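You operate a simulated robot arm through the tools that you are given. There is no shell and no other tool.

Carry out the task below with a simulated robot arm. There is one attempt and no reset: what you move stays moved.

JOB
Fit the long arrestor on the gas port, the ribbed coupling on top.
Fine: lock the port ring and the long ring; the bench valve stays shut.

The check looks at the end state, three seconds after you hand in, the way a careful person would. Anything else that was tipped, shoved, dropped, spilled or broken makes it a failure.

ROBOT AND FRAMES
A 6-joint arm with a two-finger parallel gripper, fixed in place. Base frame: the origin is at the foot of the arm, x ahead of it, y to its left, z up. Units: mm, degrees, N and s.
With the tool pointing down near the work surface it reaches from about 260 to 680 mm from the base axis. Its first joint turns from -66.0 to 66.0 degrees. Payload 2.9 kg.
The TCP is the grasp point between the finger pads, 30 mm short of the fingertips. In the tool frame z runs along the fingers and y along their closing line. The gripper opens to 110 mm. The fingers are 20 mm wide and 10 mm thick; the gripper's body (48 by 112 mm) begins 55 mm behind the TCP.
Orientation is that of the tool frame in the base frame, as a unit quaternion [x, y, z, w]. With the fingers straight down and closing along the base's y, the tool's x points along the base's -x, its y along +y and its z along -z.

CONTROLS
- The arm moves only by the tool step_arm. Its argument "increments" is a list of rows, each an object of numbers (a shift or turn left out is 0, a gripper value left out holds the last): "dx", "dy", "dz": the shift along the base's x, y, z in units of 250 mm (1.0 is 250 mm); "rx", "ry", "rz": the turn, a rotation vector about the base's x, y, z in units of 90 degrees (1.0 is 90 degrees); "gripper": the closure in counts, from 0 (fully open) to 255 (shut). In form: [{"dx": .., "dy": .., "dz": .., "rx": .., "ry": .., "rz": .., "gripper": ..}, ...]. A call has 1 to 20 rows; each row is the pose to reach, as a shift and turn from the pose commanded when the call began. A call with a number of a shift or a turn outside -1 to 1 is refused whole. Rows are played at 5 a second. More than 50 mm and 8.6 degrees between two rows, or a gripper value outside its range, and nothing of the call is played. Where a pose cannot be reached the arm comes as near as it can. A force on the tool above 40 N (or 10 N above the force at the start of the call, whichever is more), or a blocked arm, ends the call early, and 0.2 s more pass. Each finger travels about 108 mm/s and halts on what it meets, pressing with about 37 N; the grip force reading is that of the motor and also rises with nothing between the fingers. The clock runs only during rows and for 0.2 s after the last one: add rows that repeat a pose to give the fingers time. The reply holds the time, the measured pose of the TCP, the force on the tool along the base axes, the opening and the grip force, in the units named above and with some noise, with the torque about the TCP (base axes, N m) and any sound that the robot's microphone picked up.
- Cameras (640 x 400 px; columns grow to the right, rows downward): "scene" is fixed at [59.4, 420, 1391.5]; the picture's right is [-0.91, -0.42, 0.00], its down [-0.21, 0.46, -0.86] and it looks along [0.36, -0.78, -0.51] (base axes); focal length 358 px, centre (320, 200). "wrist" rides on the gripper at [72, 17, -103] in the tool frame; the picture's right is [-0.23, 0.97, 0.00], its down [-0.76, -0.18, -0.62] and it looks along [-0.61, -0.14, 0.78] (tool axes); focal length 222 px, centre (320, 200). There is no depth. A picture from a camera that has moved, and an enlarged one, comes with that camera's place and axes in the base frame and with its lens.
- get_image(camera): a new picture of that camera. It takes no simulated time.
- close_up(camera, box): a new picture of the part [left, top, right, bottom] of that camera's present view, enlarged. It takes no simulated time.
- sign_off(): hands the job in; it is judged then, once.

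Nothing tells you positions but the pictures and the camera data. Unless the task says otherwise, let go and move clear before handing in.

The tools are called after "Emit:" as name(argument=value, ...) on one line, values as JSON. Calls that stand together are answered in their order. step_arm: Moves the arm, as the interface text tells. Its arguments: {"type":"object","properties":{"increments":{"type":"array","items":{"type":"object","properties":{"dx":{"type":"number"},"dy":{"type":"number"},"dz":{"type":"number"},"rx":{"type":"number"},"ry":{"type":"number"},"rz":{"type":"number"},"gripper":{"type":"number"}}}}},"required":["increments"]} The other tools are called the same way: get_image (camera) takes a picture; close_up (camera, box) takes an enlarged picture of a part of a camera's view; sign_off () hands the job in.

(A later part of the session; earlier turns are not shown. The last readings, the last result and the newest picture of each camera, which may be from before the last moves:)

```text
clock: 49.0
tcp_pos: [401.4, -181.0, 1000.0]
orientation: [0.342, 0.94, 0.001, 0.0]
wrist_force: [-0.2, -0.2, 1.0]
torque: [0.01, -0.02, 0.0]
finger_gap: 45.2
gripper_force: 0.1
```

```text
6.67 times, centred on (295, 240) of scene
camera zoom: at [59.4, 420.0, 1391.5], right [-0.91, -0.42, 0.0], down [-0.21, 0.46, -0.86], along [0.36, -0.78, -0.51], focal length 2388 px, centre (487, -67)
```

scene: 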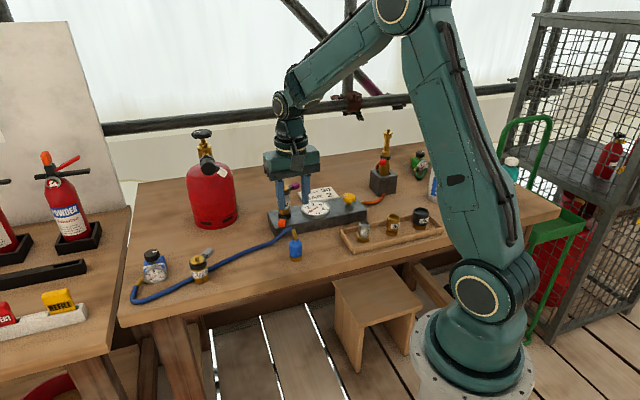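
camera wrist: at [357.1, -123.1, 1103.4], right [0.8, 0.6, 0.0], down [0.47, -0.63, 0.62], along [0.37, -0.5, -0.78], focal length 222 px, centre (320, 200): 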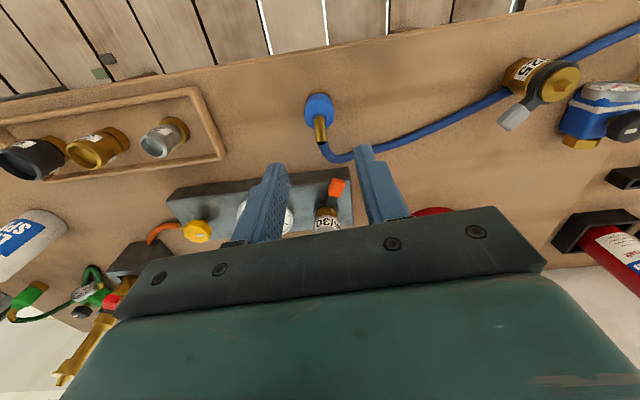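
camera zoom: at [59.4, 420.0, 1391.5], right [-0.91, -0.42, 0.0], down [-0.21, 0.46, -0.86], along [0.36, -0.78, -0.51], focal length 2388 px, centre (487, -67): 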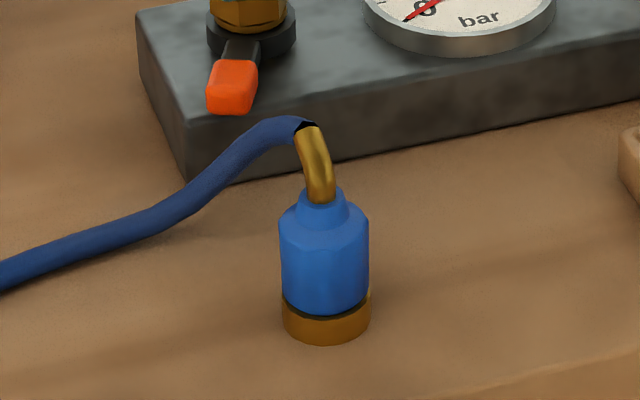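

The coupling axis is about (404, -187) with its elbow pointing near -50°, so the current yaw puts the fingers on clear sides. I'll open wider, shift and descend partway.

Emit:
step_arm(increments=[{"gripper": 70, "dx": 0.005, "dy": -0.009}, {"gripper": 70, "dx": 0.0096, "dy": -0.0168, "dz": -0.1}, {"gripper": 70, "dx": 0.0096, "dy": -0.0168, "dz": -0.2}, {"gripper": 70, "dx": 0.0096, "dy": -0.0168, "dz": -0.3}, {"gripper": 70, "dx": 0.0096, "dy": -0.0168, "dz": -0.36}, {"gripper": 70, "dx": 0.0096, "dy": -0.0168, "dz": -0.36}])

Emit:
get_image(camera="wrist")

Emit:
close_up(camera="wrist", box=[260, 90, 380, 210])

Emit:
close_up(camera="scene", box=[250, 200, 340, 270])

```text
clock: 50.4
tcp_pos: [404.4, -186.1, 909.2]
orientation: [0.342, 0.94, 0.001, 0.0]
wrist_force: [-1.3, 0.1, -0.3]
torque: [0.03, -0.03, 0.01]
finger_gap: 79.9
gripper_force: 0.0
```

```text
taken
camera wrist: at [360.3, -127.3, 1013.2], right [0.8, 0.6, 0.0], down [0.47, -0.63, 0.62], along [0.37, -0.5, -0.78], focal length 222 px, centre (320, 200)
```

wrist: 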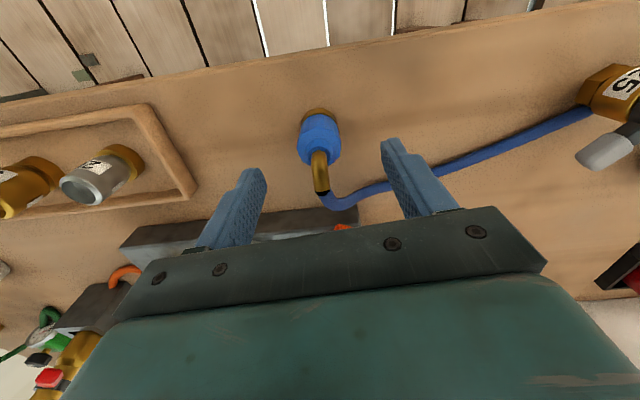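

```text
3.33 times, centred on (320, 150) of wrist
camera zoom: at [360.3, -127.3, 1013.2], right [0.8, 0.6, 0.0], down [0.47, -0.63, 0.62], along [0.37, -0.5, -0.78], focal length 740 px, centre (320, 367)
```

zoom: 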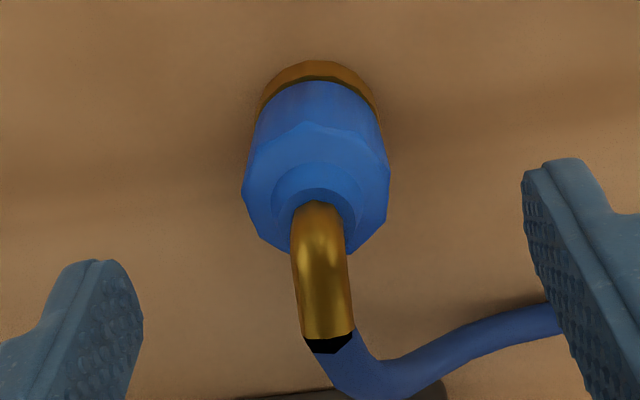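

```text
5.71 times, centred on (295, 235) of scene
camera zoom: at [59.4, 420.0, 1391.5], right [-0.91, -0.42, 0.0], down [-0.21, 0.46, -0.86], along [0.36, -0.78, -0.51], focal length 2047 px, centre (463, 0)
```

zoom: 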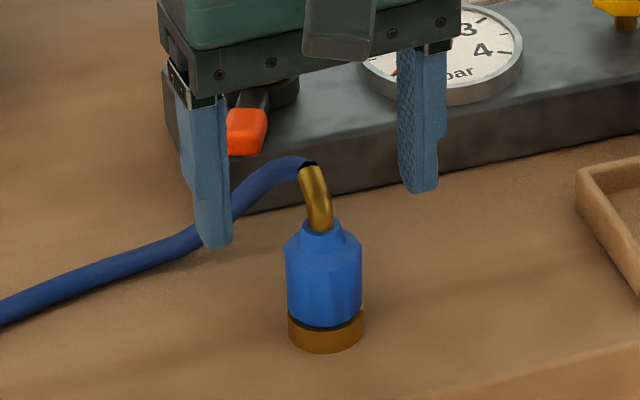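

The coupling is centred between the fingers and the hose is clear of both. Lowering to grip height and closing.

Emit:
step_arm(increments=[{"dz": -0.06}, {"dz": -0.12}, {"dz": -0.17}, {"dz": -0.19}, {"dz": -0.19}])

Emit:
close_up(camera="scene", box=[250, 200, 340, 270])

Emit:
get_image(camera="wrist")

```text
clock: 51.5
tcp_pos: [403.9, -186.0, 863.9]
orientation: [0.342, 0.94, 0.001, 0.0]
wrist_force: [-0.5, 0.0, -0.1]
torque: [-0.01, -0.04, 0.0]
finger_gap: 79.9
gripper_force: 0.1
```

```text
5.71 times, centred on (295, 235) of scene
camera zoom: at [59.4, 420.0, 1391.5], right [-0.91, -0.42, 0.0], down [-0.21, 0.46, -0.86], along [0.36, -0.78, -0.51], focal length 2047 px, centre (463, 0)
```

zoom: 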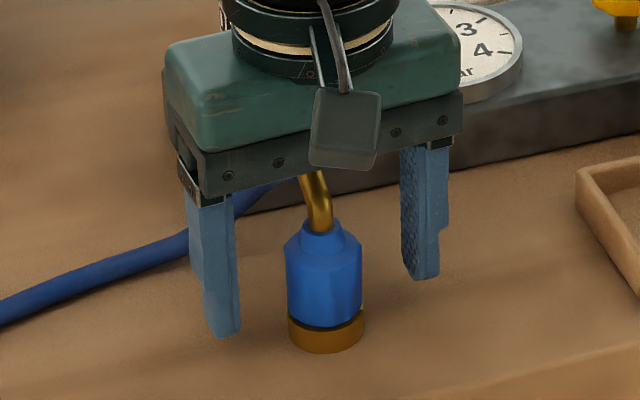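

```text
taken
camera wrist: at [359.5, -127.1, 967.0], right [0.8, 0.6, 0.0], down [0.47, -0.63, 0.62], along [0.37, -0.5, -0.78], focal length 222 px, centre (320, 200)
```

wrist: 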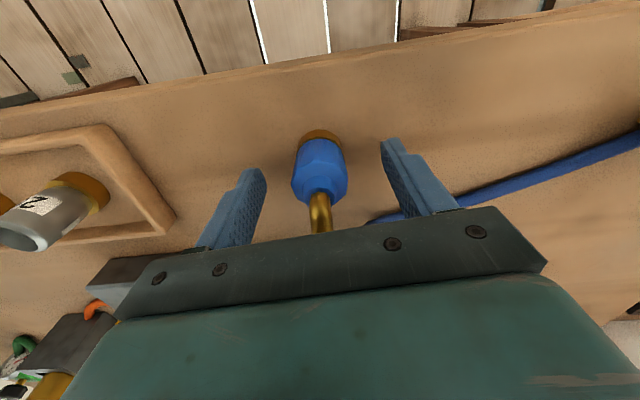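

The fingers flank the coupling with no contact yet. Closing the gripper.

Emit:
step_arm(increments=[{"gripper": 130}, {"gripper": 165}, {"gripper": 255}, {"gripper": 255}, {"gripper": 255}])

Emit:
close_up(camera="wrist", box=[250, 100, 390, 240])

Emit:
close_up(camera="scene", box=[250, 200, 340, 270])

```text
clock: 52.8
tcp_pos: [404.1, -185.6, 863.7]
orientation: [0.342, 0.94, 0.0, 0.0]
wrist_force: [-0.4, -0.3, -0.1]
torque: [0.02, -0.02, 0.0]
finger_gap: 31.1
gripper_force: 37.3
```

```text
2.86 times, centred on (320, 170) of wrist
camera zoom: at [359.5, -127.2, 967.2], right [0.8, 0.6, 0.0], down [0.47, -0.63, 0.62], along [0.37, -0.5, -0.78], focal length 635 px, centre (320, 286)
```

zoom: 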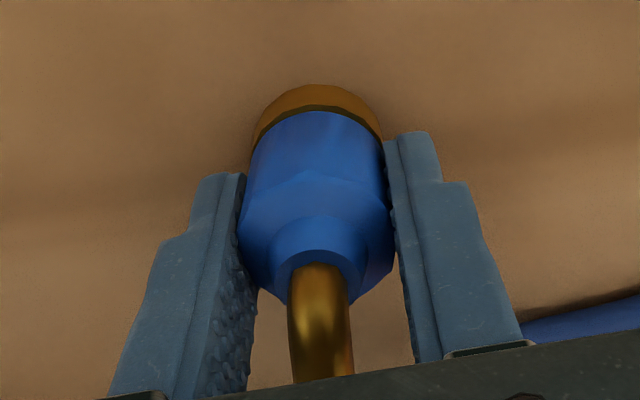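

```text
5.71 times, centred on (295, 235) of scene
camera zoom: at [59.4, 420.0, 1391.5], right [-0.91, -0.42, 0.0], down [-0.21, 0.46, -0.86], along [0.36, -0.78, -0.51], focal length 2047 px, centre (463, 0)
```

zoom: 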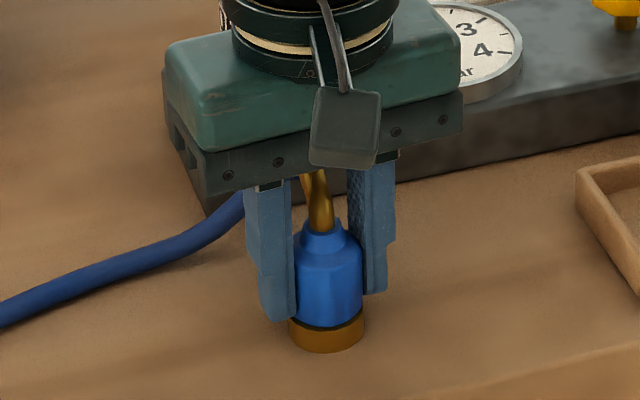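

Gripped at 31 mm and 37 N. I'll lift slowly and watch how the hose and the regulator behave.

Emit:
step_arm(increments=[{"dz": 0.03}, {"dz": 0.08}, {"dz": 0.14}, {"dz": 0.2}, {"dz": 0.26}, {"dz": 0.32}, {"dz": 0.32}])

Emit:
get_image(camera="scene")

Emit:
get_image(camera="wrist")

Emit:
close_up(camera="scene", box=[120, 180, 340, 310])

```text
clock: 54.4
tcp_pos: [402.0, -186.8, 941.3]
orientation: [0.342, 0.94, 0.001, 0.0]
wrist_force: [-0.1, -1.1, -1.5]
torque: [0.06, 0.02, -0.01]
finger_gap: 30.3
gripper_force: 37.3
```

```text
taken
```

scene: 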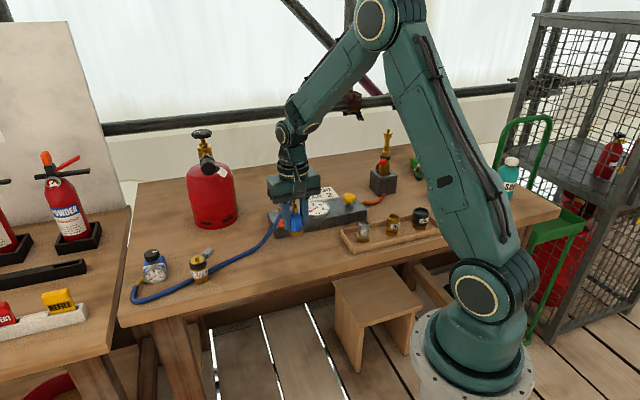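

```text
taken
camera wrist: at [358.2, -129.3, 1044.9], right [0.8, 0.6, 0.0], down [0.47, -0.63, 0.62], along [0.37, -0.5, -0.78], focal length 222 px, centre (320, 200)
```

wrist: 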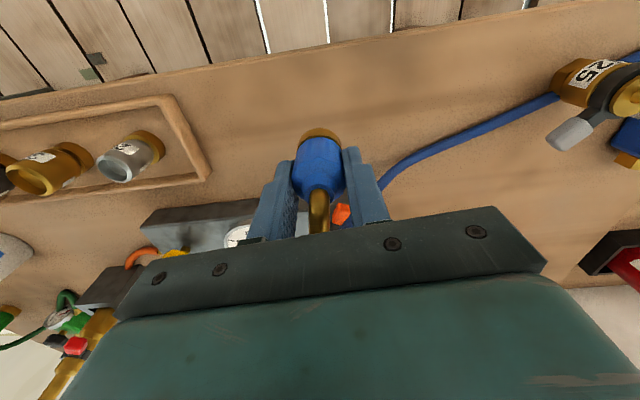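

```text
2.91 times, centred on (230, 245) of scene
camera zoom: at [59.4, 420.0, 1391.5], right [-0.91, -0.42, 0.0], down [-0.21, 0.46, -0.86], along [0.36, -0.78, -0.51], focal length 1042 px, centre (582, 69)
```

zoom: 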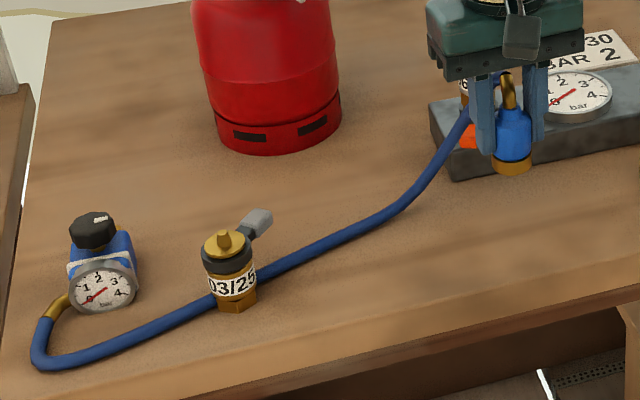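

The hose is light and follows freely, and the regulator and short arrestor are undisturbed. To keep the hose behind the short arrestor and off the stack, I'll raise and move toward +x first, then rotate the elbow toward the regulator.

Emit:
step_arm(increments=[{"dz": 0.08}, {"dz": 0.18}, {"dz": 0.3}, {"dz": 0.42}, {"dz": 0.46, "dx": 0.08}, {"dz": 0.46, "dx": 0.18}, {"dz": 0.46, "dx": 0.28}, {"dz": 0.46, "dx": 0.32}, {"dz": 0.46, "dx": 0.32}])

Emit:
get_image(camera="scene")

Emit:
close_up(camera="scene", box=[120, 150, 340, 310])

Emit:
get_image(camera="wrist")

```text
clock: 56.4
tcp_pos: [484.2, -185.9, 1058.3]
orientation: [0.342, 0.94, 0.001, 0.0]
wrist_force: [0.9, -0.5, -0.6]
torque: [0.01, 0.02, 0.04]
finger_gap: 30.1
gripper_force: 37.1
```

```text
taken
```

scene: 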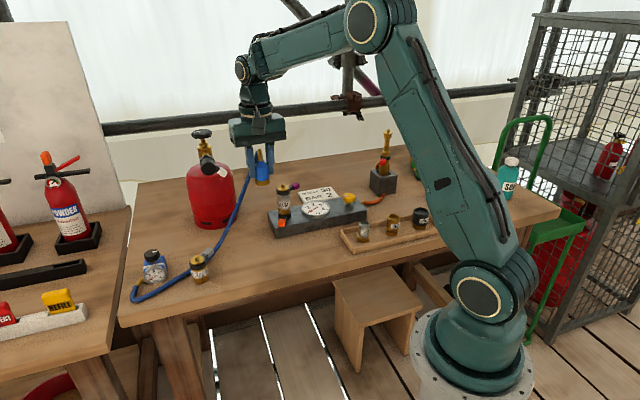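

```text
2.50 times, centred on (230, 230) of scene
camera zoom: at [59.5, 420.0, 1391.5], right [-0.91, -0.42, 0.0], down [-0.21, 0.46, -0.86], along [0.36, -0.78, -0.51], focal length 896 px, centre (545, 125)
```

zoom: 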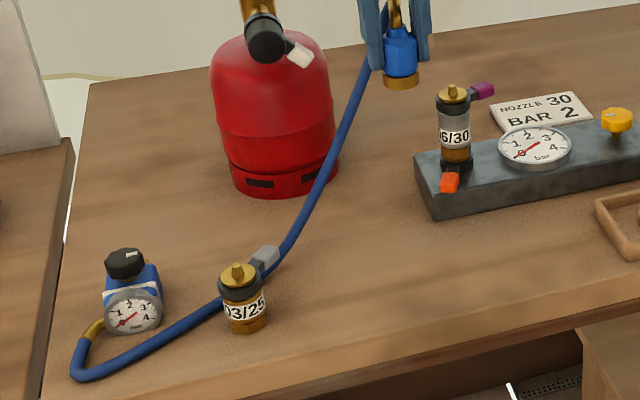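

```text
taken
camera wrist: at [438.7, -126.9, 1161.0], right [0.8, 0.6, 0.0], down [0.47, -0.63, 0.62], along [0.37, -0.5, -0.78], focal length 222 px, centre (320, 200)
```

wrist: 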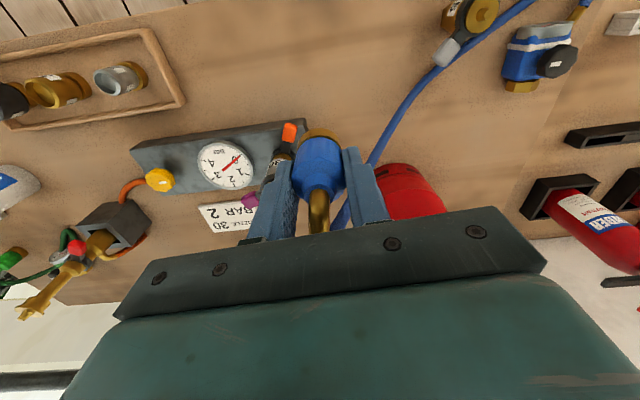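

The hose now runs near the short arrestor's grey lever. Zooming in to make sure it isn't touching.

Emit:
close_up(camera="scene", box=[180, 230, 250, 290])

Emit:
close_up(camera="wrist", box=[360, 0, 600, 150])

```text
6.67 times, centred on (215, 260) of scene
camera zoom: at [59.5, 420.0, 1391.5], right [-0.91, -0.42, 0.0], down [-0.21, 0.46, -0.86], along [0.36, -0.78, -0.51], focal length 2388 px, centre (1020, -200)
```

zoom: 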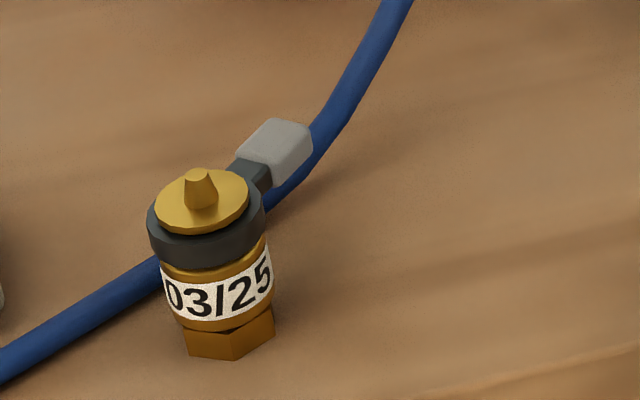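

```text
2.67 times, centred on (480, 75) of wrist
camera zoom: at [438.7, -126.9, 1161.0], right [0.8, 0.6, 0.0], down [0.47, -0.63, 0.62], along [0.37, -0.5, -0.78], focal length 592 px, centre (-107, 533)
```

zoom: 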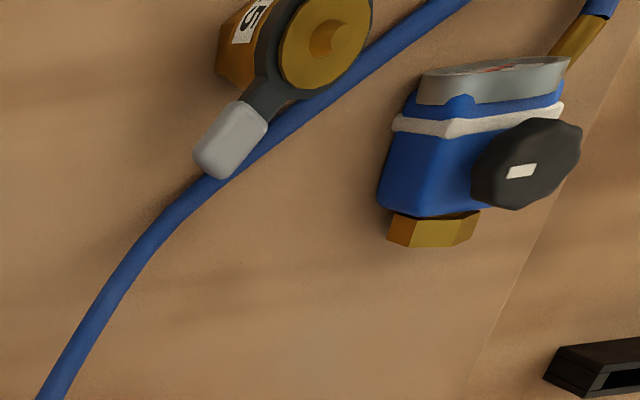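

The hose lies on the bench under the grey lever's tip, so I must not lift it there. I'll go lower for slack, move further to +x to swing the hose away from that lever, and rotate the elbow toward the regulator.

Emit:
step_arm(increments=[{"dx": 0.04, "dy": -0.01, "dz": -0.02, "rz": 0.07}, {"dx": 0.08, "dy": -0.02, "dz": -0.04, "rz": 0.14}, {"dx": 0.12, "dy": -0.03, "dz": -0.06, "rz": 0.21}, {"dx": 0.16, "dy": -0.05, "dz": -0.08, "rz": 0.28}, {"dx": 0.18, "dy": -0.07, "dz": -0.1, "rz": 0.35}, {"dx": 0.18, "dy": -0.08, "dz": -0.11, "rz": 0.42}, {"dx": 0.18, "dy": -0.08, "dz": -0.11, "rz": 0.5}, {"dx": 0.18, "dy": -0.08, "dz": -0.11, "rz": 0.5}])

Emit:
close_up(camera="scene", box=[120, 130, 340, 310])

Emit:
close_up(camera="scene", box=[180, 230, 250, 290])

Emit:
get_image(camera="wrist")

```text
clock: 58.1
tcp_pos: [528.9, -204.8, 1030.0]
orientation: [-0.044, 0.999, 0.001, 0.0]
wrist_force: [0.2, 0.3, -0.9]
torque: [0.01, 0.03, 0.0]
finger_gap: 30.1
gripper_force: 37.3
```

```text
2.22 times, centred on (230, 220) of scene
camera zoom: at [59.5, 420.0, 1391.5], right [-0.91, -0.42, 0.0], down [-0.21, 0.46, -0.86], along [0.36, -0.78, -0.51], focal length 796 px, centre (520, 156)
```

zoom: 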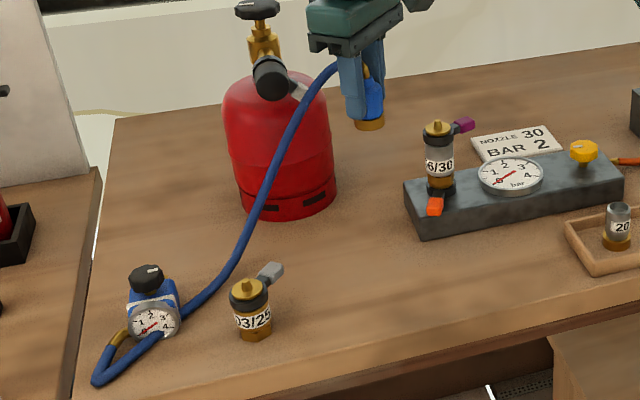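

```text
6.67 times, centred on (215, 260) of scene
camera zoom: at [59.5, 420.0, 1391.5], right [-0.91, -0.42, 0.0], down [-0.21, 0.46, -0.86], along [0.36, -0.78, -0.51], focal length 2388 px, centre (1020, -200)
```

zoom: 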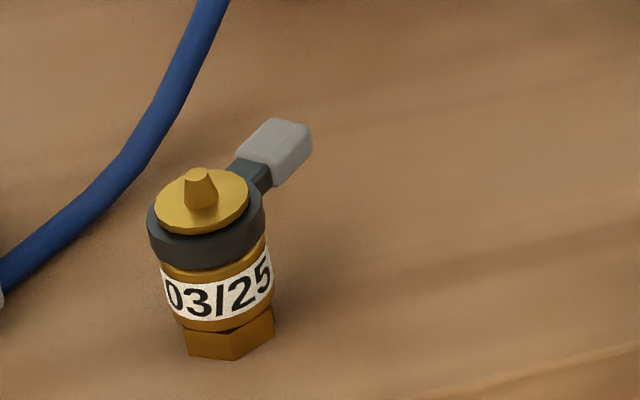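

```text
taken
camera wrist: at [455.6, -196.3, 1132.8], right [0.14, 0.99, 0.0], down [0.77, -0.11, 0.62], along [0.62, -0.09, -0.78], focal length 222 px, centre (320, 200)
```

wrist: 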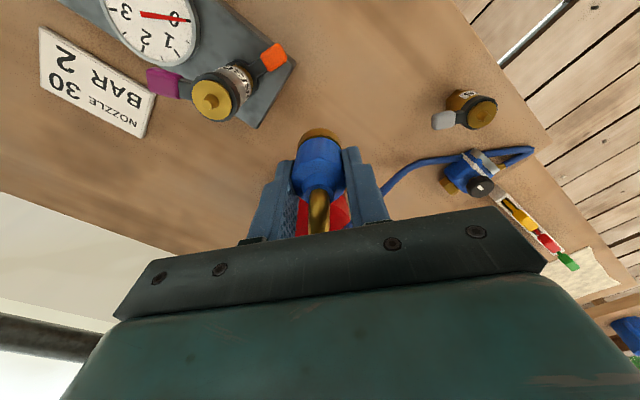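

The hose is well clear of the short arrestor now, but it runs close by the regulator. Checking that the regulator hasn't been pulled.

Emit:
close_up(camera="scene", box=[125, 240, 205, 310])

Emit:
close_up(camera="scene", box=[185, 120, 285, 220])

Emit:
close_up(camera="wrist", box=[370, 80, 570, 205])

```text
5.71 times, centred on (165, 275) of scene
camera zoom: at [59.5, 420.0, 1391.5], right [-0.91, -0.42, 0.0], down [-0.21, 0.46, -0.86], along [0.36, -0.78, -0.51], focal length 2047 px, centre (1206, -229)
```

zoom: 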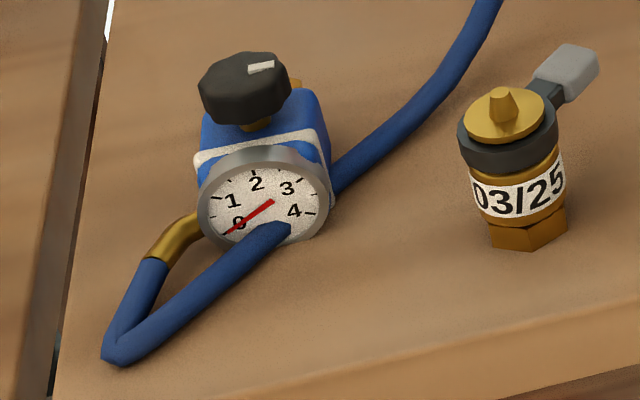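

```text
4.00 times, centred on (235, 170) of scene
camera zoom: at [59.5, 420.0, 1391.5], right [-0.91, -0.42, 0.0], down [-0.21, 0.46, -0.86], along [0.36, -0.78, -0.51], focal length 1433 px, centre (660, 320)
```

zoom: 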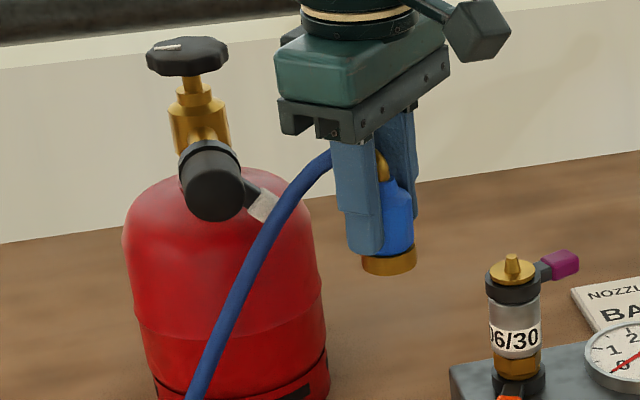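

```text
3.20 times, centred on (470, 142) of wrist
camera zoom: at [455.6, -196.3, 1132.8], right [0.14, 0.99, 0.0], down [0.77, -0.11, 0.62], along [0.62, -0.09, -0.78], focal length 711 px, centre (-160, 384)
```

zoom: 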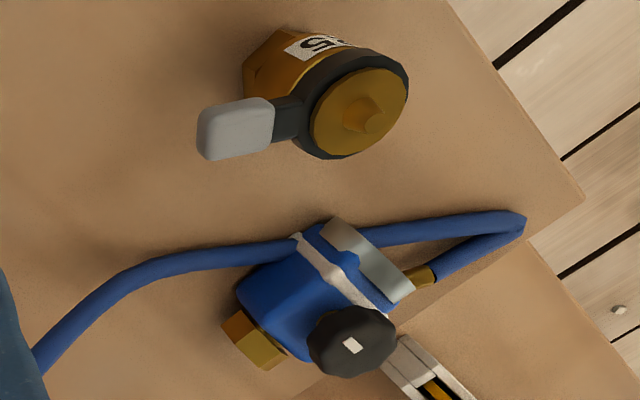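

The regulator hasn't budged; the hose simply overlaps it visually and carries almost no load. Now I'll bring the coupling over the arrestor while rotating the elbow toward the regulator side.

Emit:
step_arm(increments=[{"dx": -0.015, "dy": -0.03, "rz": 0.07}, {"dx": -0.035, "dy": -0.07, "rz": 0.14}, {"dx": -0.055, "dy": -0.12, "rz": 0.21}, {"dx": -0.08, "dy": -0.17, "rz": 0.28}, {"dx": -0.105, "dy": -0.22, "rz": 0.35}, {"dx": -0.13, "dy": -0.27, "rz": 0.42}, {"dx": -0.145, "dy": -0.31, "rz": 0.49}, {"dx": -0.153, "dy": -0.331, "rz": 0.56}, {"dx": -0.153, "dy": -0.331, "rz": 0.611}, {"dx": -0.153, "dy": -0.331, "rz": 0.611}])

Emit:
get_image(camera="wrist")

Emit:
close_up(camera="wrist", box=[260, 70, 380, 190])

Emit:
get_image(camera="scene")

Emit:
close_up(camera="scene", box=[250, 140, 330, 225])

```text
clock: 60.4
tcp_pos: [490.5, -287.0, 1030.2]
orientation: [-0.5, 0.866, 0.002, 0.0]
wrist_force: [0.2, -0.1, -0.2]
torque: [0.0, -0.03, 0.01]
finger_gap: 29.8
gripper_force: 36.6
```

```text
taken
camera wrist: at [439.8, -343.3, 1133.5], right [-0.73, 0.68, 0.0], down [0.54, 0.57, 0.62], along [0.42, 0.46, -0.78], focal length 222 px, centre (320, 200)
```

wrist: 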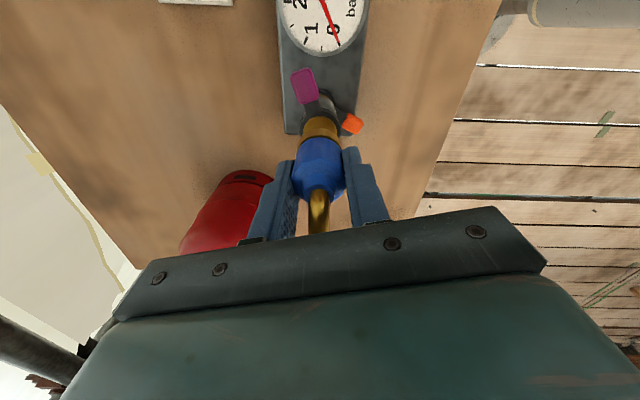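

```text
3.33 times, centred on (320, 130) of wrist
camera zoom: at [439.8, -343.3, 1133.5], right [-0.73, 0.68, 0.0], down [0.54, 0.57, 0.62], along [0.42, 0.46, -0.78], focal length 740 px, centre (320, 433)
```

zoom: 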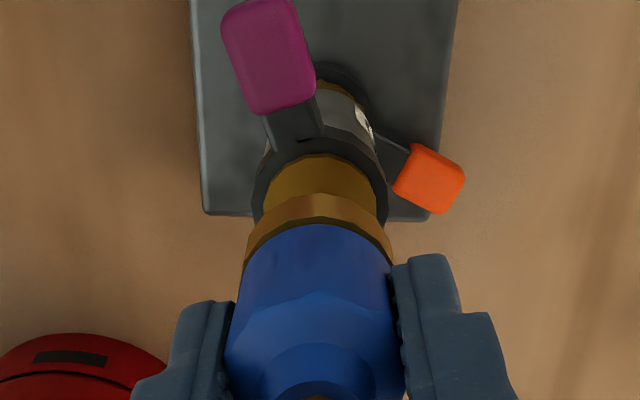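

```text
taken
```

scene: 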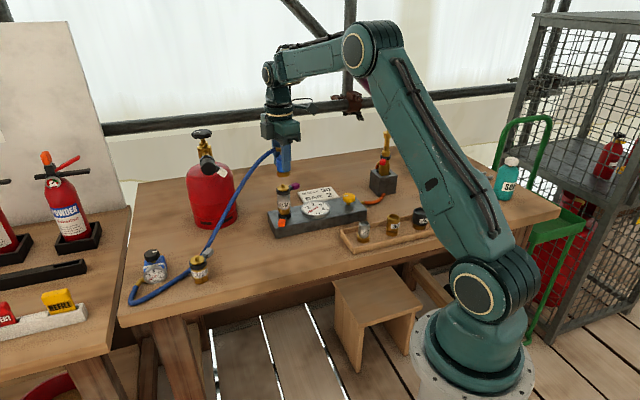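

```text
4.71 times, centred on (290, 182) of scene
camera zoom: at [59.5, 420.0, 1391.5], right [-0.91, -0.42, 0.0], down [-0.21, 0.46, -0.86], along [0.36, -0.78, -0.51], focal length 1686 px, centre (461, 282)
```

zoom: 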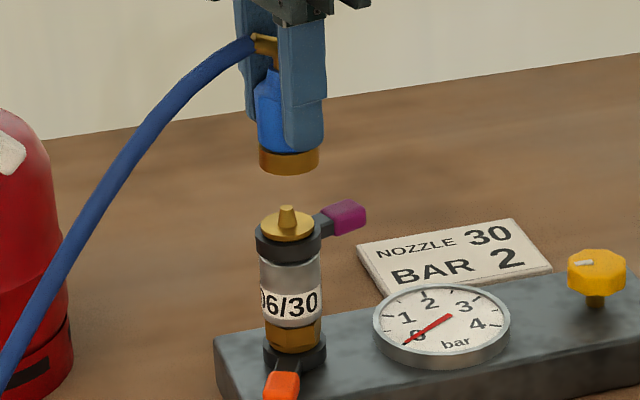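

Wrist view shows good sideways alignment; the scene view shows about 2 mm to shift. I'll correct and come down to just above the spigot.

Emit:
step_arm(increments=[{"dx": 0.005, "dy": 0.0055}, {"dx": 0.005, "dy": 0.0055, "dz": -0.03}, {"dx": 0.005, "dy": 0.0055, "dz": -0.056}, {"dx": 0.005, "dy": 0.0055, "dz": -0.056}])

Emit:
close_up(camera="wrist", box=[260, 70, 380, 190])

Emit:
close_up(camera="scene", box=[262, 160, 318, 210])

```text
clock: 61.4
tcp_pos: [492.3, -285.8, 1016.4]
orientation: [-0.5, 0.866, 0.001, 0.0]
wrist_force: [0.3, -1.0, -0.9]
torque: [0.02, -0.02, 0.02]
finger_gap: 29.8
gripper_force: 37.0
```

```text
3.33 times, centred on (320, 130) of wrist
camera zoom: at [441.9, -342.2, 1119.2], right [-0.73, 0.68, 0.0], down [0.54, 0.57, 0.62], along [0.42, 0.46, -0.78], focal length 740 px, centre (320, 433)
```

zoom: 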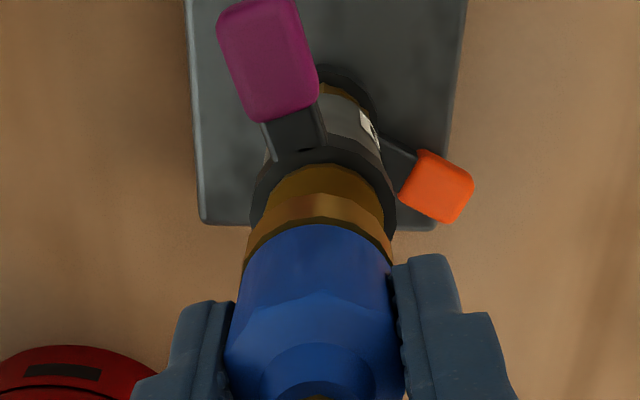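

```text
8.00 times, centred on (290, 185) of scene
camera zoom: at [59.5, 420.0, 1391.5], right [-0.91, -0.42, 0.0], down [-0.21, 0.46, -0.86], along [0.36, -0.78, -0.51], focal length 2866 px, centre (560, 320)
```

zoom: 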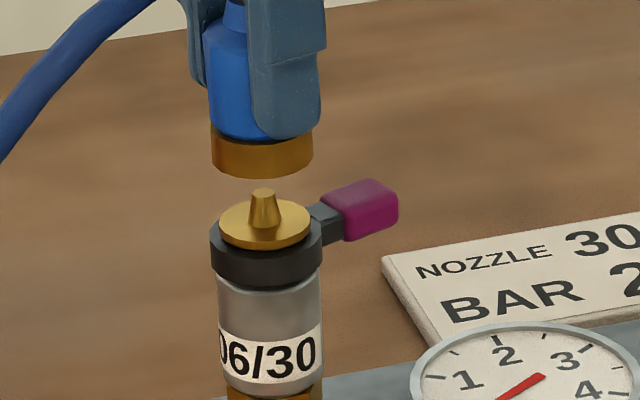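

Small residual: about 1.1 mm in the wrist's sideways direction. Correcting it and lowering slowly onto the spigot.

Emit:
step_arm(increments=[{"dx": -0.0011, "dy": 0.0053}, {"dx": -0.0011, "dy": 0.0053, "dz": -0.008}, {"dx": -0.0011, "dy": 0.0053, "dz": -0.016}, {"dx": -0.0011, "dy": 0.0053, "dz": -0.024}, {"dx": -0.0011, "dy": 0.0053, "dz": -0.032}, {"dx": -0.0011, "dy": 0.0053, "dz": -0.032}])

Emit:
close_up(camera="wrist", box=[260, 70, 380, 190])

Emit:
close_up(camera="scene", box=[262, 160, 318, 210])

```text
clock: 62.8
tcp_pos: [490.6, -286.1, 1007.6]
orientation: [-0.5, 0.866, 0.0, -0.001]
wrist_force: [-0.1, -0.2, -0.2]
torque: [0.0, 0.01, -0.01]
finger_gap: 30.0
gripper_force: 37.0
```

```text
3.33 times, centred on (320, 130) of wrist
camera zoom: at [440.1, -341.6, 1111.7], right [-0.73, 0.68, 0.0], down [0.54, 0.57, 0.62], along [0.43, 0.46, -0.78], focal length 740 px, centre (320, 433)
```

zoom: 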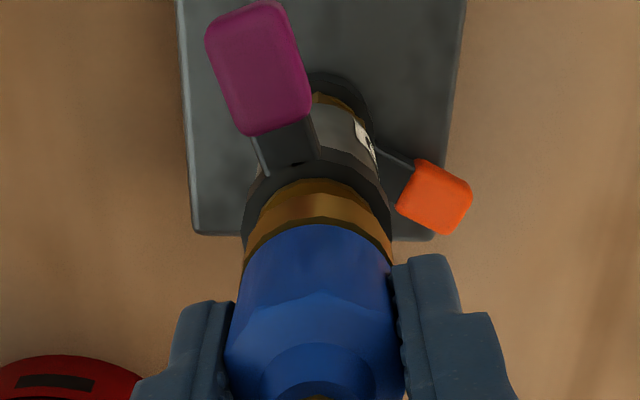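

```text
8.00 times, centred on (290, 185) of scene
camera zoom: at [59.5, 420.0, 1391.5], right [-0.91, -0.42, 0.0], down [-0.21, 0.46, -0.86], along [0.36, -0.78, -0.51], focal length 2866 px, centre (560, 320)
```

zoom: 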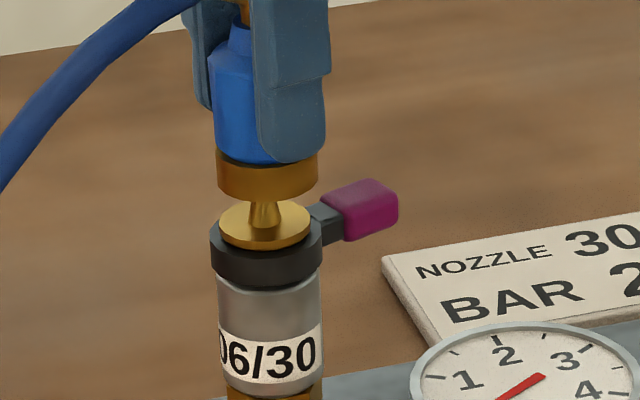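

Now about 1.5 mm off in the scene direction, since the arm wanders by around a millimetre. Correcting once more before descending.

Emit:
step_arm(increments=[{"dx": 0.0052, "dy": 0.0032}, {"dx": 0.0052, "dy": 0.0032}])

Emit:
close_up(camera="wrist", box=[260, 70, 380, 190])

Emit:
close_up(camera="scene", box=[262, 160, 318, 210])

```text
clock: 63.4
tcp_pos: [492.8, -284.0, 1008.7]
orientation: [-0.5, 0.866, 0.001, 0.0]
wrist_force: [0.0, -0.5, -1.0]
torque: [0.0, -0.02, 0.01]
finger_gap: 30.0
gripper_force: 37.0
```

```text
3.33 times, centred on (320, 130) of wrist
camera zoom: at [441.9, -340.7, 1111.9], right [-0.73, 0.68, 0.0], down [0.54, 0.57, 0.62], along [0.43, 0.46, -0.78], focal length 740 px, centre (320, 433)
```

zoom: 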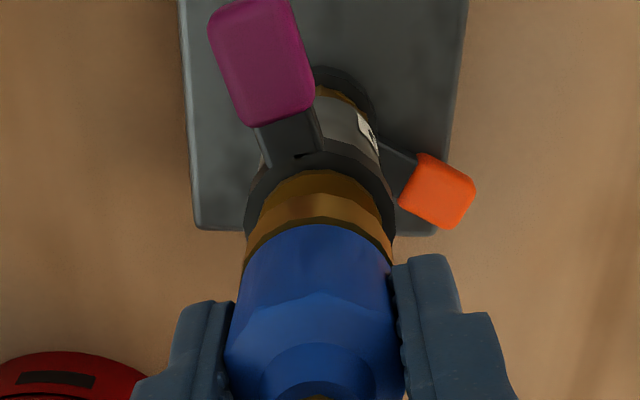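

```text
8.00 times, centred on (290, 185) of scene
camera zoom: at [59.5, 420.0, 1391.5], right [-0.91, -0.42, 0.0], down [-0.21, 0.46, -0.86], along [0.36, -0.78, -0.51], focal length 2866 px, centre (560, 320)
```

zoom: 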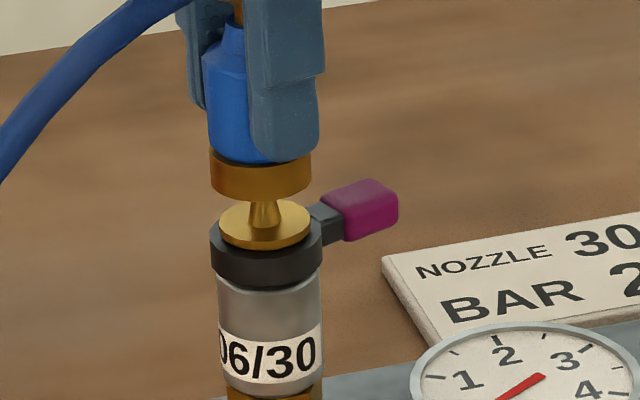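

Now within about 0.9 mm the other way. I'll apply a small trim and lower onto the spigot in small steps.

Emit:
step_arm(increments=[{"dx": -0.0026, "dy": -0.0012}, {"dx": -0.0026, "dy": -0.0012, "dz": -0.006}, {"dx": -0.0026, "dy": -0.0012, "dz": -0.012}, {"dx": -0.0026, "dy": -0.0012, "dz": -0.018}, {"dx": -0.0026, "dy": -0.0012, "dz": -0.018}])

Emit:
close_up(camera="wrist", box=[260, 70, 380, 190])

Emit:
close_up(camera="scene", box=[262, 160, 318, 210])

```text
clock: 64.5
tcp_pos: [493.4, -286.1, 1003.9]
orientation: [-0.5, 0.866, 0.001, 0.0]
wrist_force: [0.0, 0.2, -0.5]
torque: [-0.01, 0.02, -0.01]
finger_gap: 29.8
gripper_force: 36.9
```

```text
3.33 times, centred on (320, 130) of wrist
camera zoom: at [443.0, -340.3, 1106.7], right [-0.73, 0.68, 0.0], down [0.54, 0.57, 0.62], along [0.43, 0.46, -0.78], focal length 740 px, centre (320, 433)
```

zoom: 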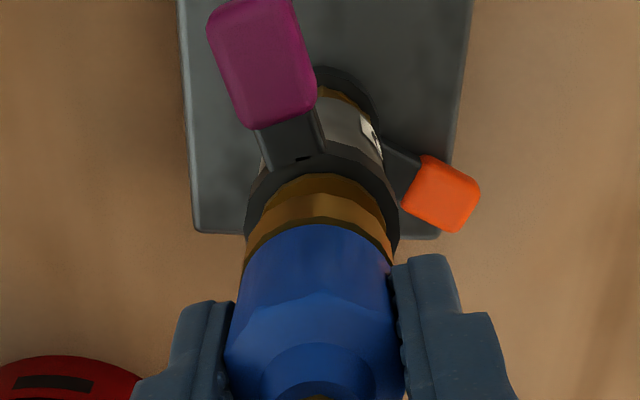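

```text
8.00 times, centred on (290, 185) of scene
camera zoom: at [59.5, 420.0, 1391.5], right [-0.91, -0.42, 0.0], down [-0.21, 0.46, -0.86], along [0.36, -0.78, -0.51], focal length 2866 px, centre (560, 320)
```

zoom: 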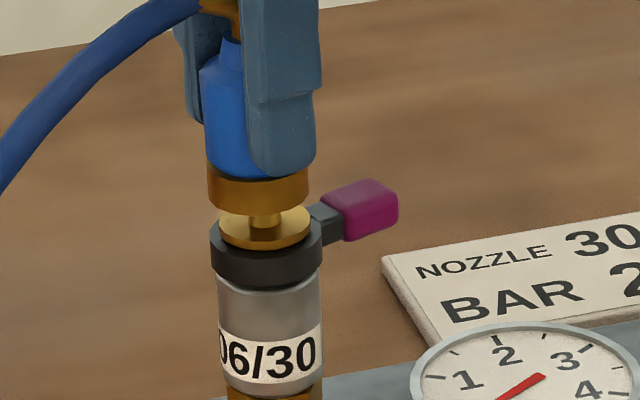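

The arm's repeatability is about ±1 mm per call, so I'll trim again and look before going down.

Emit:
step_arm(increments=[{"dx": -0.003, "dy": -0.002}, {"dx": -0.003, "dy": -0.002}])

Emit:
close_up(camera="wrist", box=[260, 70, 380, 190])

Emit:
close_up(camera="scene", box=[262, 160, 318, 210])

```text
clock: 65.2
tcp_pos: [492.3, -285.5, 1003.6]
orientation: [-0.501, 0.866, 0.001, 0.0]
wrist_force: [-0.6, -0.2, -0.3]
torque: [-0.02, 0.01, -0.03]
finger_gap: 30.0
gripper_force: 37.1
```

```text
3.33 times, centred on (320, 130) of wrist
camera zoom: at [441.2, -341.2, 1106.7], right [-0.73, 0.68, 0.0], down [0.54, 0.57, 0.62], along [0.43, 0.46, -0.78], focal length 740 px, centre (320, 433)
```

zoom: 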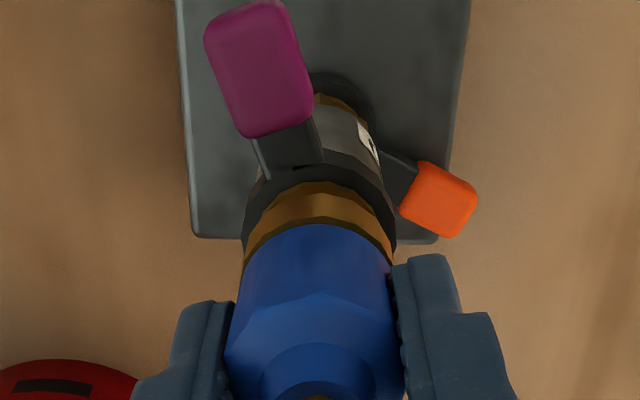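

```text
8.00 times, centred on (290, 185) of scene
camera zoom: at [59.5, 420.0, 1391.5], right [-0.91, -0.42, 0.0], down [-0.21, 0.46, -0.86], along [0.36, -0.78, -0.51], focal length 2866 px, centre (560, 320)
```

zoom: 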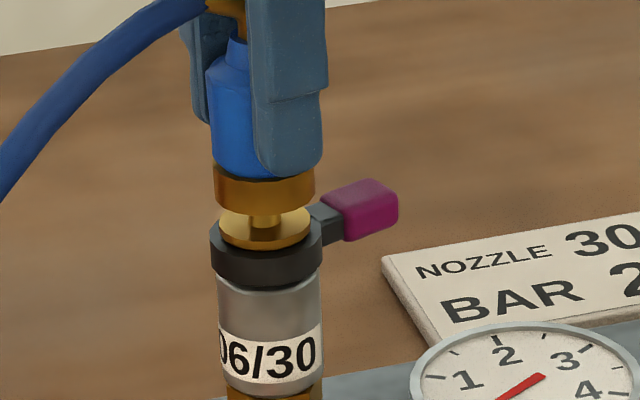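

Aligned in both views now. Lowering to seat, stopping on contact force.

Emit:
step_arm(increments=[{"dz": -0.006}, {"dz": -0.012}, {"dz": -0.018}, {"dz": -0.024}])

Emit:
close_up(camera="wrist", box=[260, 70, 380, 190])

Emit:
close_up(camera="scene", box=[262, 160, 318, 210])

```text
clock: 66.2
tcp_pos: [492.3, -285.3, 998.3]
orientation: [-0.5, 0.866, 0.001, 0.0]
wrist_force: [-0.3, 0.8, -1.0]
torque: [0.01, 0.02, 0.03]
finger_gap: 30.0
gripper_force: 36.7
```

```text
3.33 times, centred on (320, 130) of wrist
camera zoom: at [440.8, -341.1, 1101.1], right [-0.73, 0.68, 0.0], down [0.54, 0.57, 0.62], along [0.43, 0.45, -0.78], focal length 740 px, centre (320, 433)
```

zoom: 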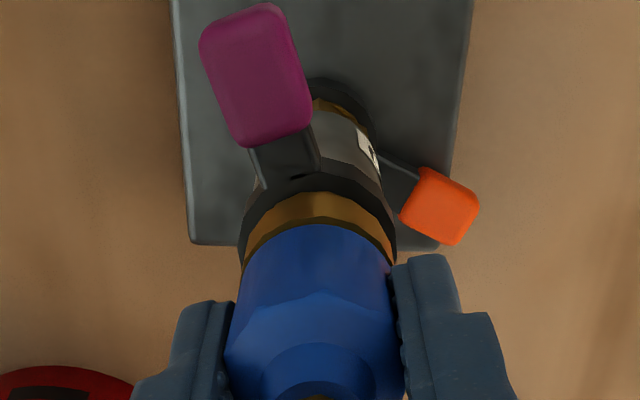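

```text
8.00 times, centred on (290, 185) of scene
camera zoom: at [59.5, 420.0, 1391.5], right [-0.91, -0.42, 0.0], down [-0.21, 0.46, -0.86], along [0.36, -0.78, -0.51], focal length 2866 px, centre (560, 320)
```

zoom: 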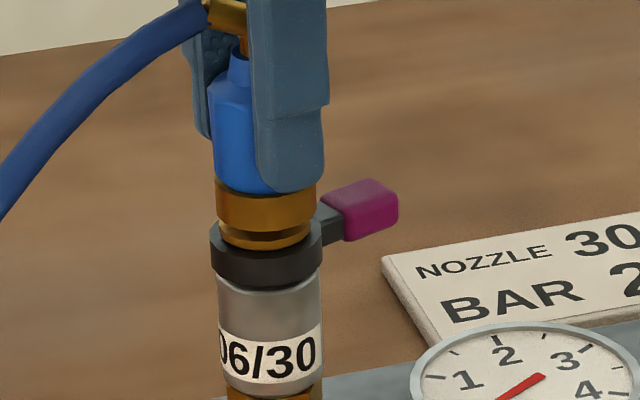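

Nearly seated and still no force. I'll continue down in 1 mm steps until I feel the seat.

Emit:
step_arm(increments=[{"dz": -0.004}, {"dz": -0.008}, {"dz": -0.012}, {"dz": -0.016}])

Emit:
close_up(camera="scene", box=[262, 160, 318, 210])

```text
clock: 67.2
tcp_pos: [492.0, -286.9, 994.2]
orientation: [-0.5, 0.866, 0.001, 0.001]
wrist_force: [-0.1, 0.0, -1.1]
torque: [0.0, -0.02, 0.01]
finger_gap: 30.0
gripper_force: 36.4
```

```text
8.00 times, centred on (290, 185) of scene
camera zoom: at [59.5, 420.0, 1391.5], right [-0.91, -0.42, 0.0], down [-0.21, 0.46, -0.86], along [0.36, -0.78, -0.51], focal length 2866 px, centre (560, 320)
```

zoom: 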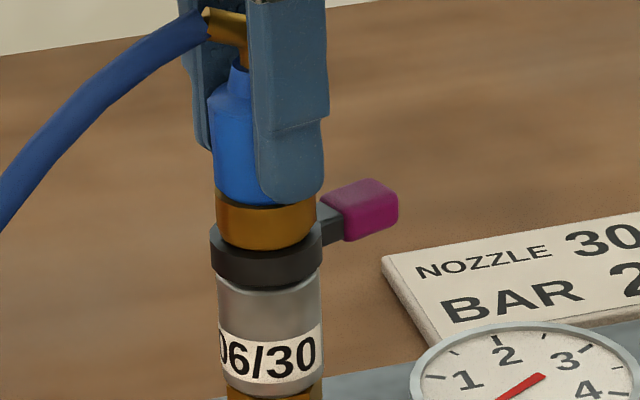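

The brass collar is at the disc with no force yet. A few more small steps to confirm it bottoms out.

Emit:
step_arm(increments=[{"dz": -0.003}, {"dz": -0.006}, {"dz": -0.009}, {"dz": -0.012}])

Emit:
close_up(camera="scene", box=[262, 160, 318, 210])

Emit:
close_up(camera="scene", box=[274, 175, 302, 200])

```text
clock: 68.2
tcp_pos: [492.1, -285.0, 991.3]
orientation: [-0.501, 0.866, 0.0, 0.0]
wrist_force: [-8.5, 12.6, 24.3]
torque: [0.2, 0.24, 0.15]
finger_gap: 30.4
gripper_force: 37.2
```

```text
8.00 times, centred on (290, 185) of scene
camera zoom: at [58.8, 420.6, 1391.3], right [-0.91, -0.42, 0.0], down [-0.21, 0.46, -0.86], along [0.36, -0.78, -0.51], focal length 2866 px, centre (560, 320)
```

zoom: 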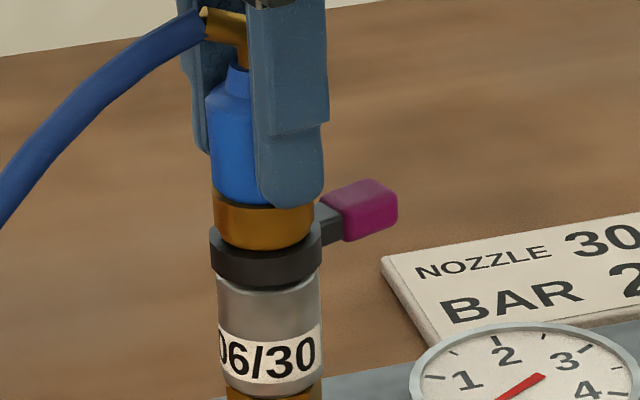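

```text
16.00 times, centred on (288, 188) of scene
camera zoom: at [58.8, 420.6, 1391.3], right [-0.91, -0.42, 0.0], down [-0.21, 0.46, -0.86], along [0.36, -0.78, -0.51], focal length 5731 px, centre (832, 400)
```

zoom: 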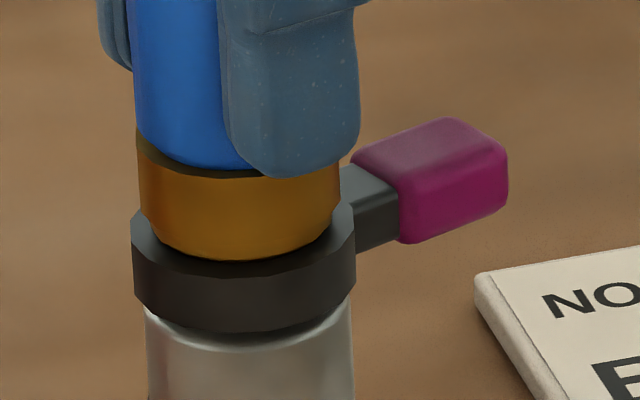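

The coupling is down at 24 N, its collar enclosing the arrestor's disc. The arrestor's hex earlier looked as if it sat only on top of the port disc, so I'll compare that joint closely now.

Emit:
close_up(camera="scene", box=[272, 195, 304, 220])

Emit:
close_up(camera="wrist", box=[290, 80, 360, 150])

Emit:
get_image(camera="scene")

```text
16.00 times, centred on (288, 208) of scene
camera zoom: at [58.8, 420.6, 1391.3], right [-0.91, -0.42, 0.0], down [-0.21, 0.46, -0.86], along [0.36, -0.78, -0.51], focal length 5731 px, centre (832, 80)
```

zoom: 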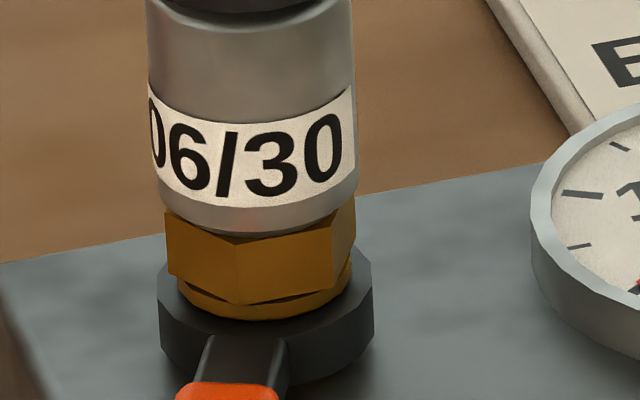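

```text
5.71 times, centred on (325, 115) of wrist
camera zoom: at [441.2, -341.4, 1095.2], right [-0.73, 0.68, 0.0], down [0.53, 0.57, 0.62], along [0.43, 0.46, -0.78], focal length 1269 px, centre (291, 686)
```

zoom: 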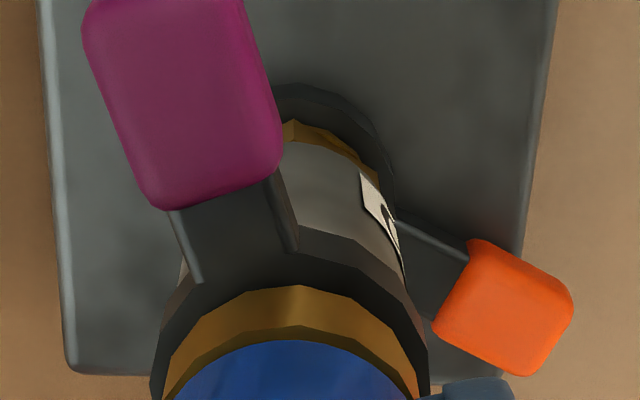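

```text
taken
```

scene: 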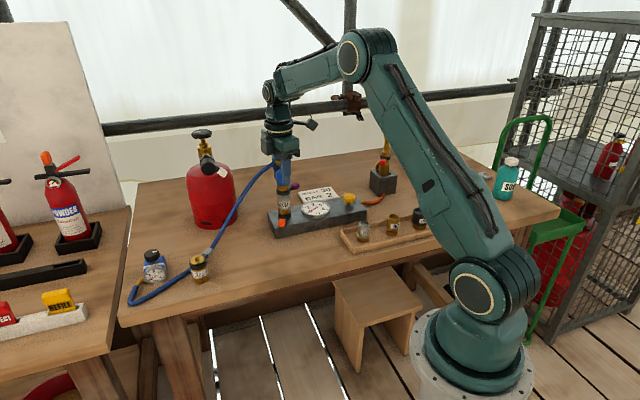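

I want to compare how the coupling collar sits on the arrestor disc, so I'll zoom further on that joint.

Emit:
close_up(camera="scene", box=[278, 181, 298, 196])

Emit:
close_up(camera="scene", box=[276, 203, 300, 218])

```text
16.00 times, centred on (288, 188) of scene
camera zoom: at [58.8, 420.6, 1391.3], right [-0.91, -0.42, 0.0], down [-0.21, 0.46, -0.86], along [0.36, -0.78, -0.51], focal length 5731 px, centre (832, 384)
```

zoom: 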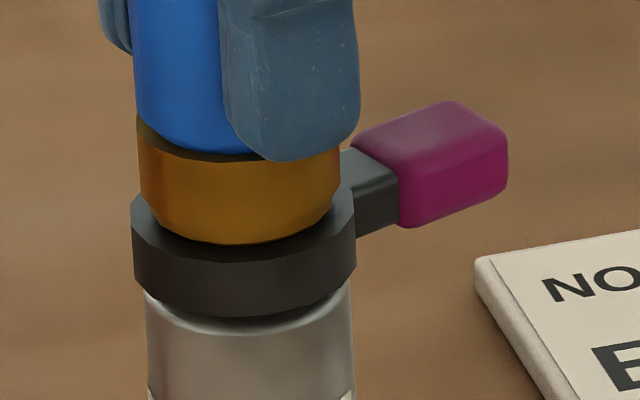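

```text
16.00 times, centred on (288, 210) of scene
camera zoom: at [58.8, 420.6, 1391.3], right [-0.91, -0.42, 0.0], down [-0.21, 0.46, -0.86], along [0.36, -0.78, -0.51], focal length 5731 px, centre (832, 32)
```

zoom: 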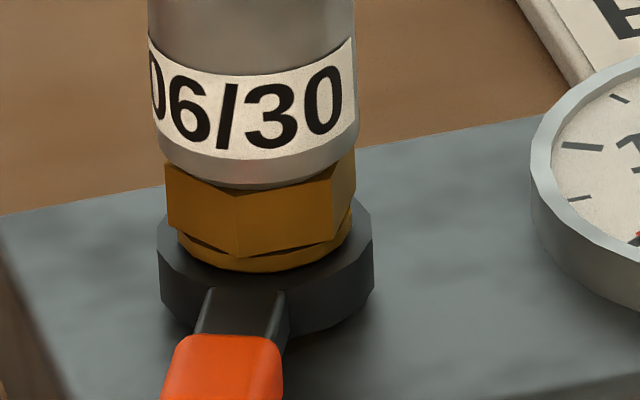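

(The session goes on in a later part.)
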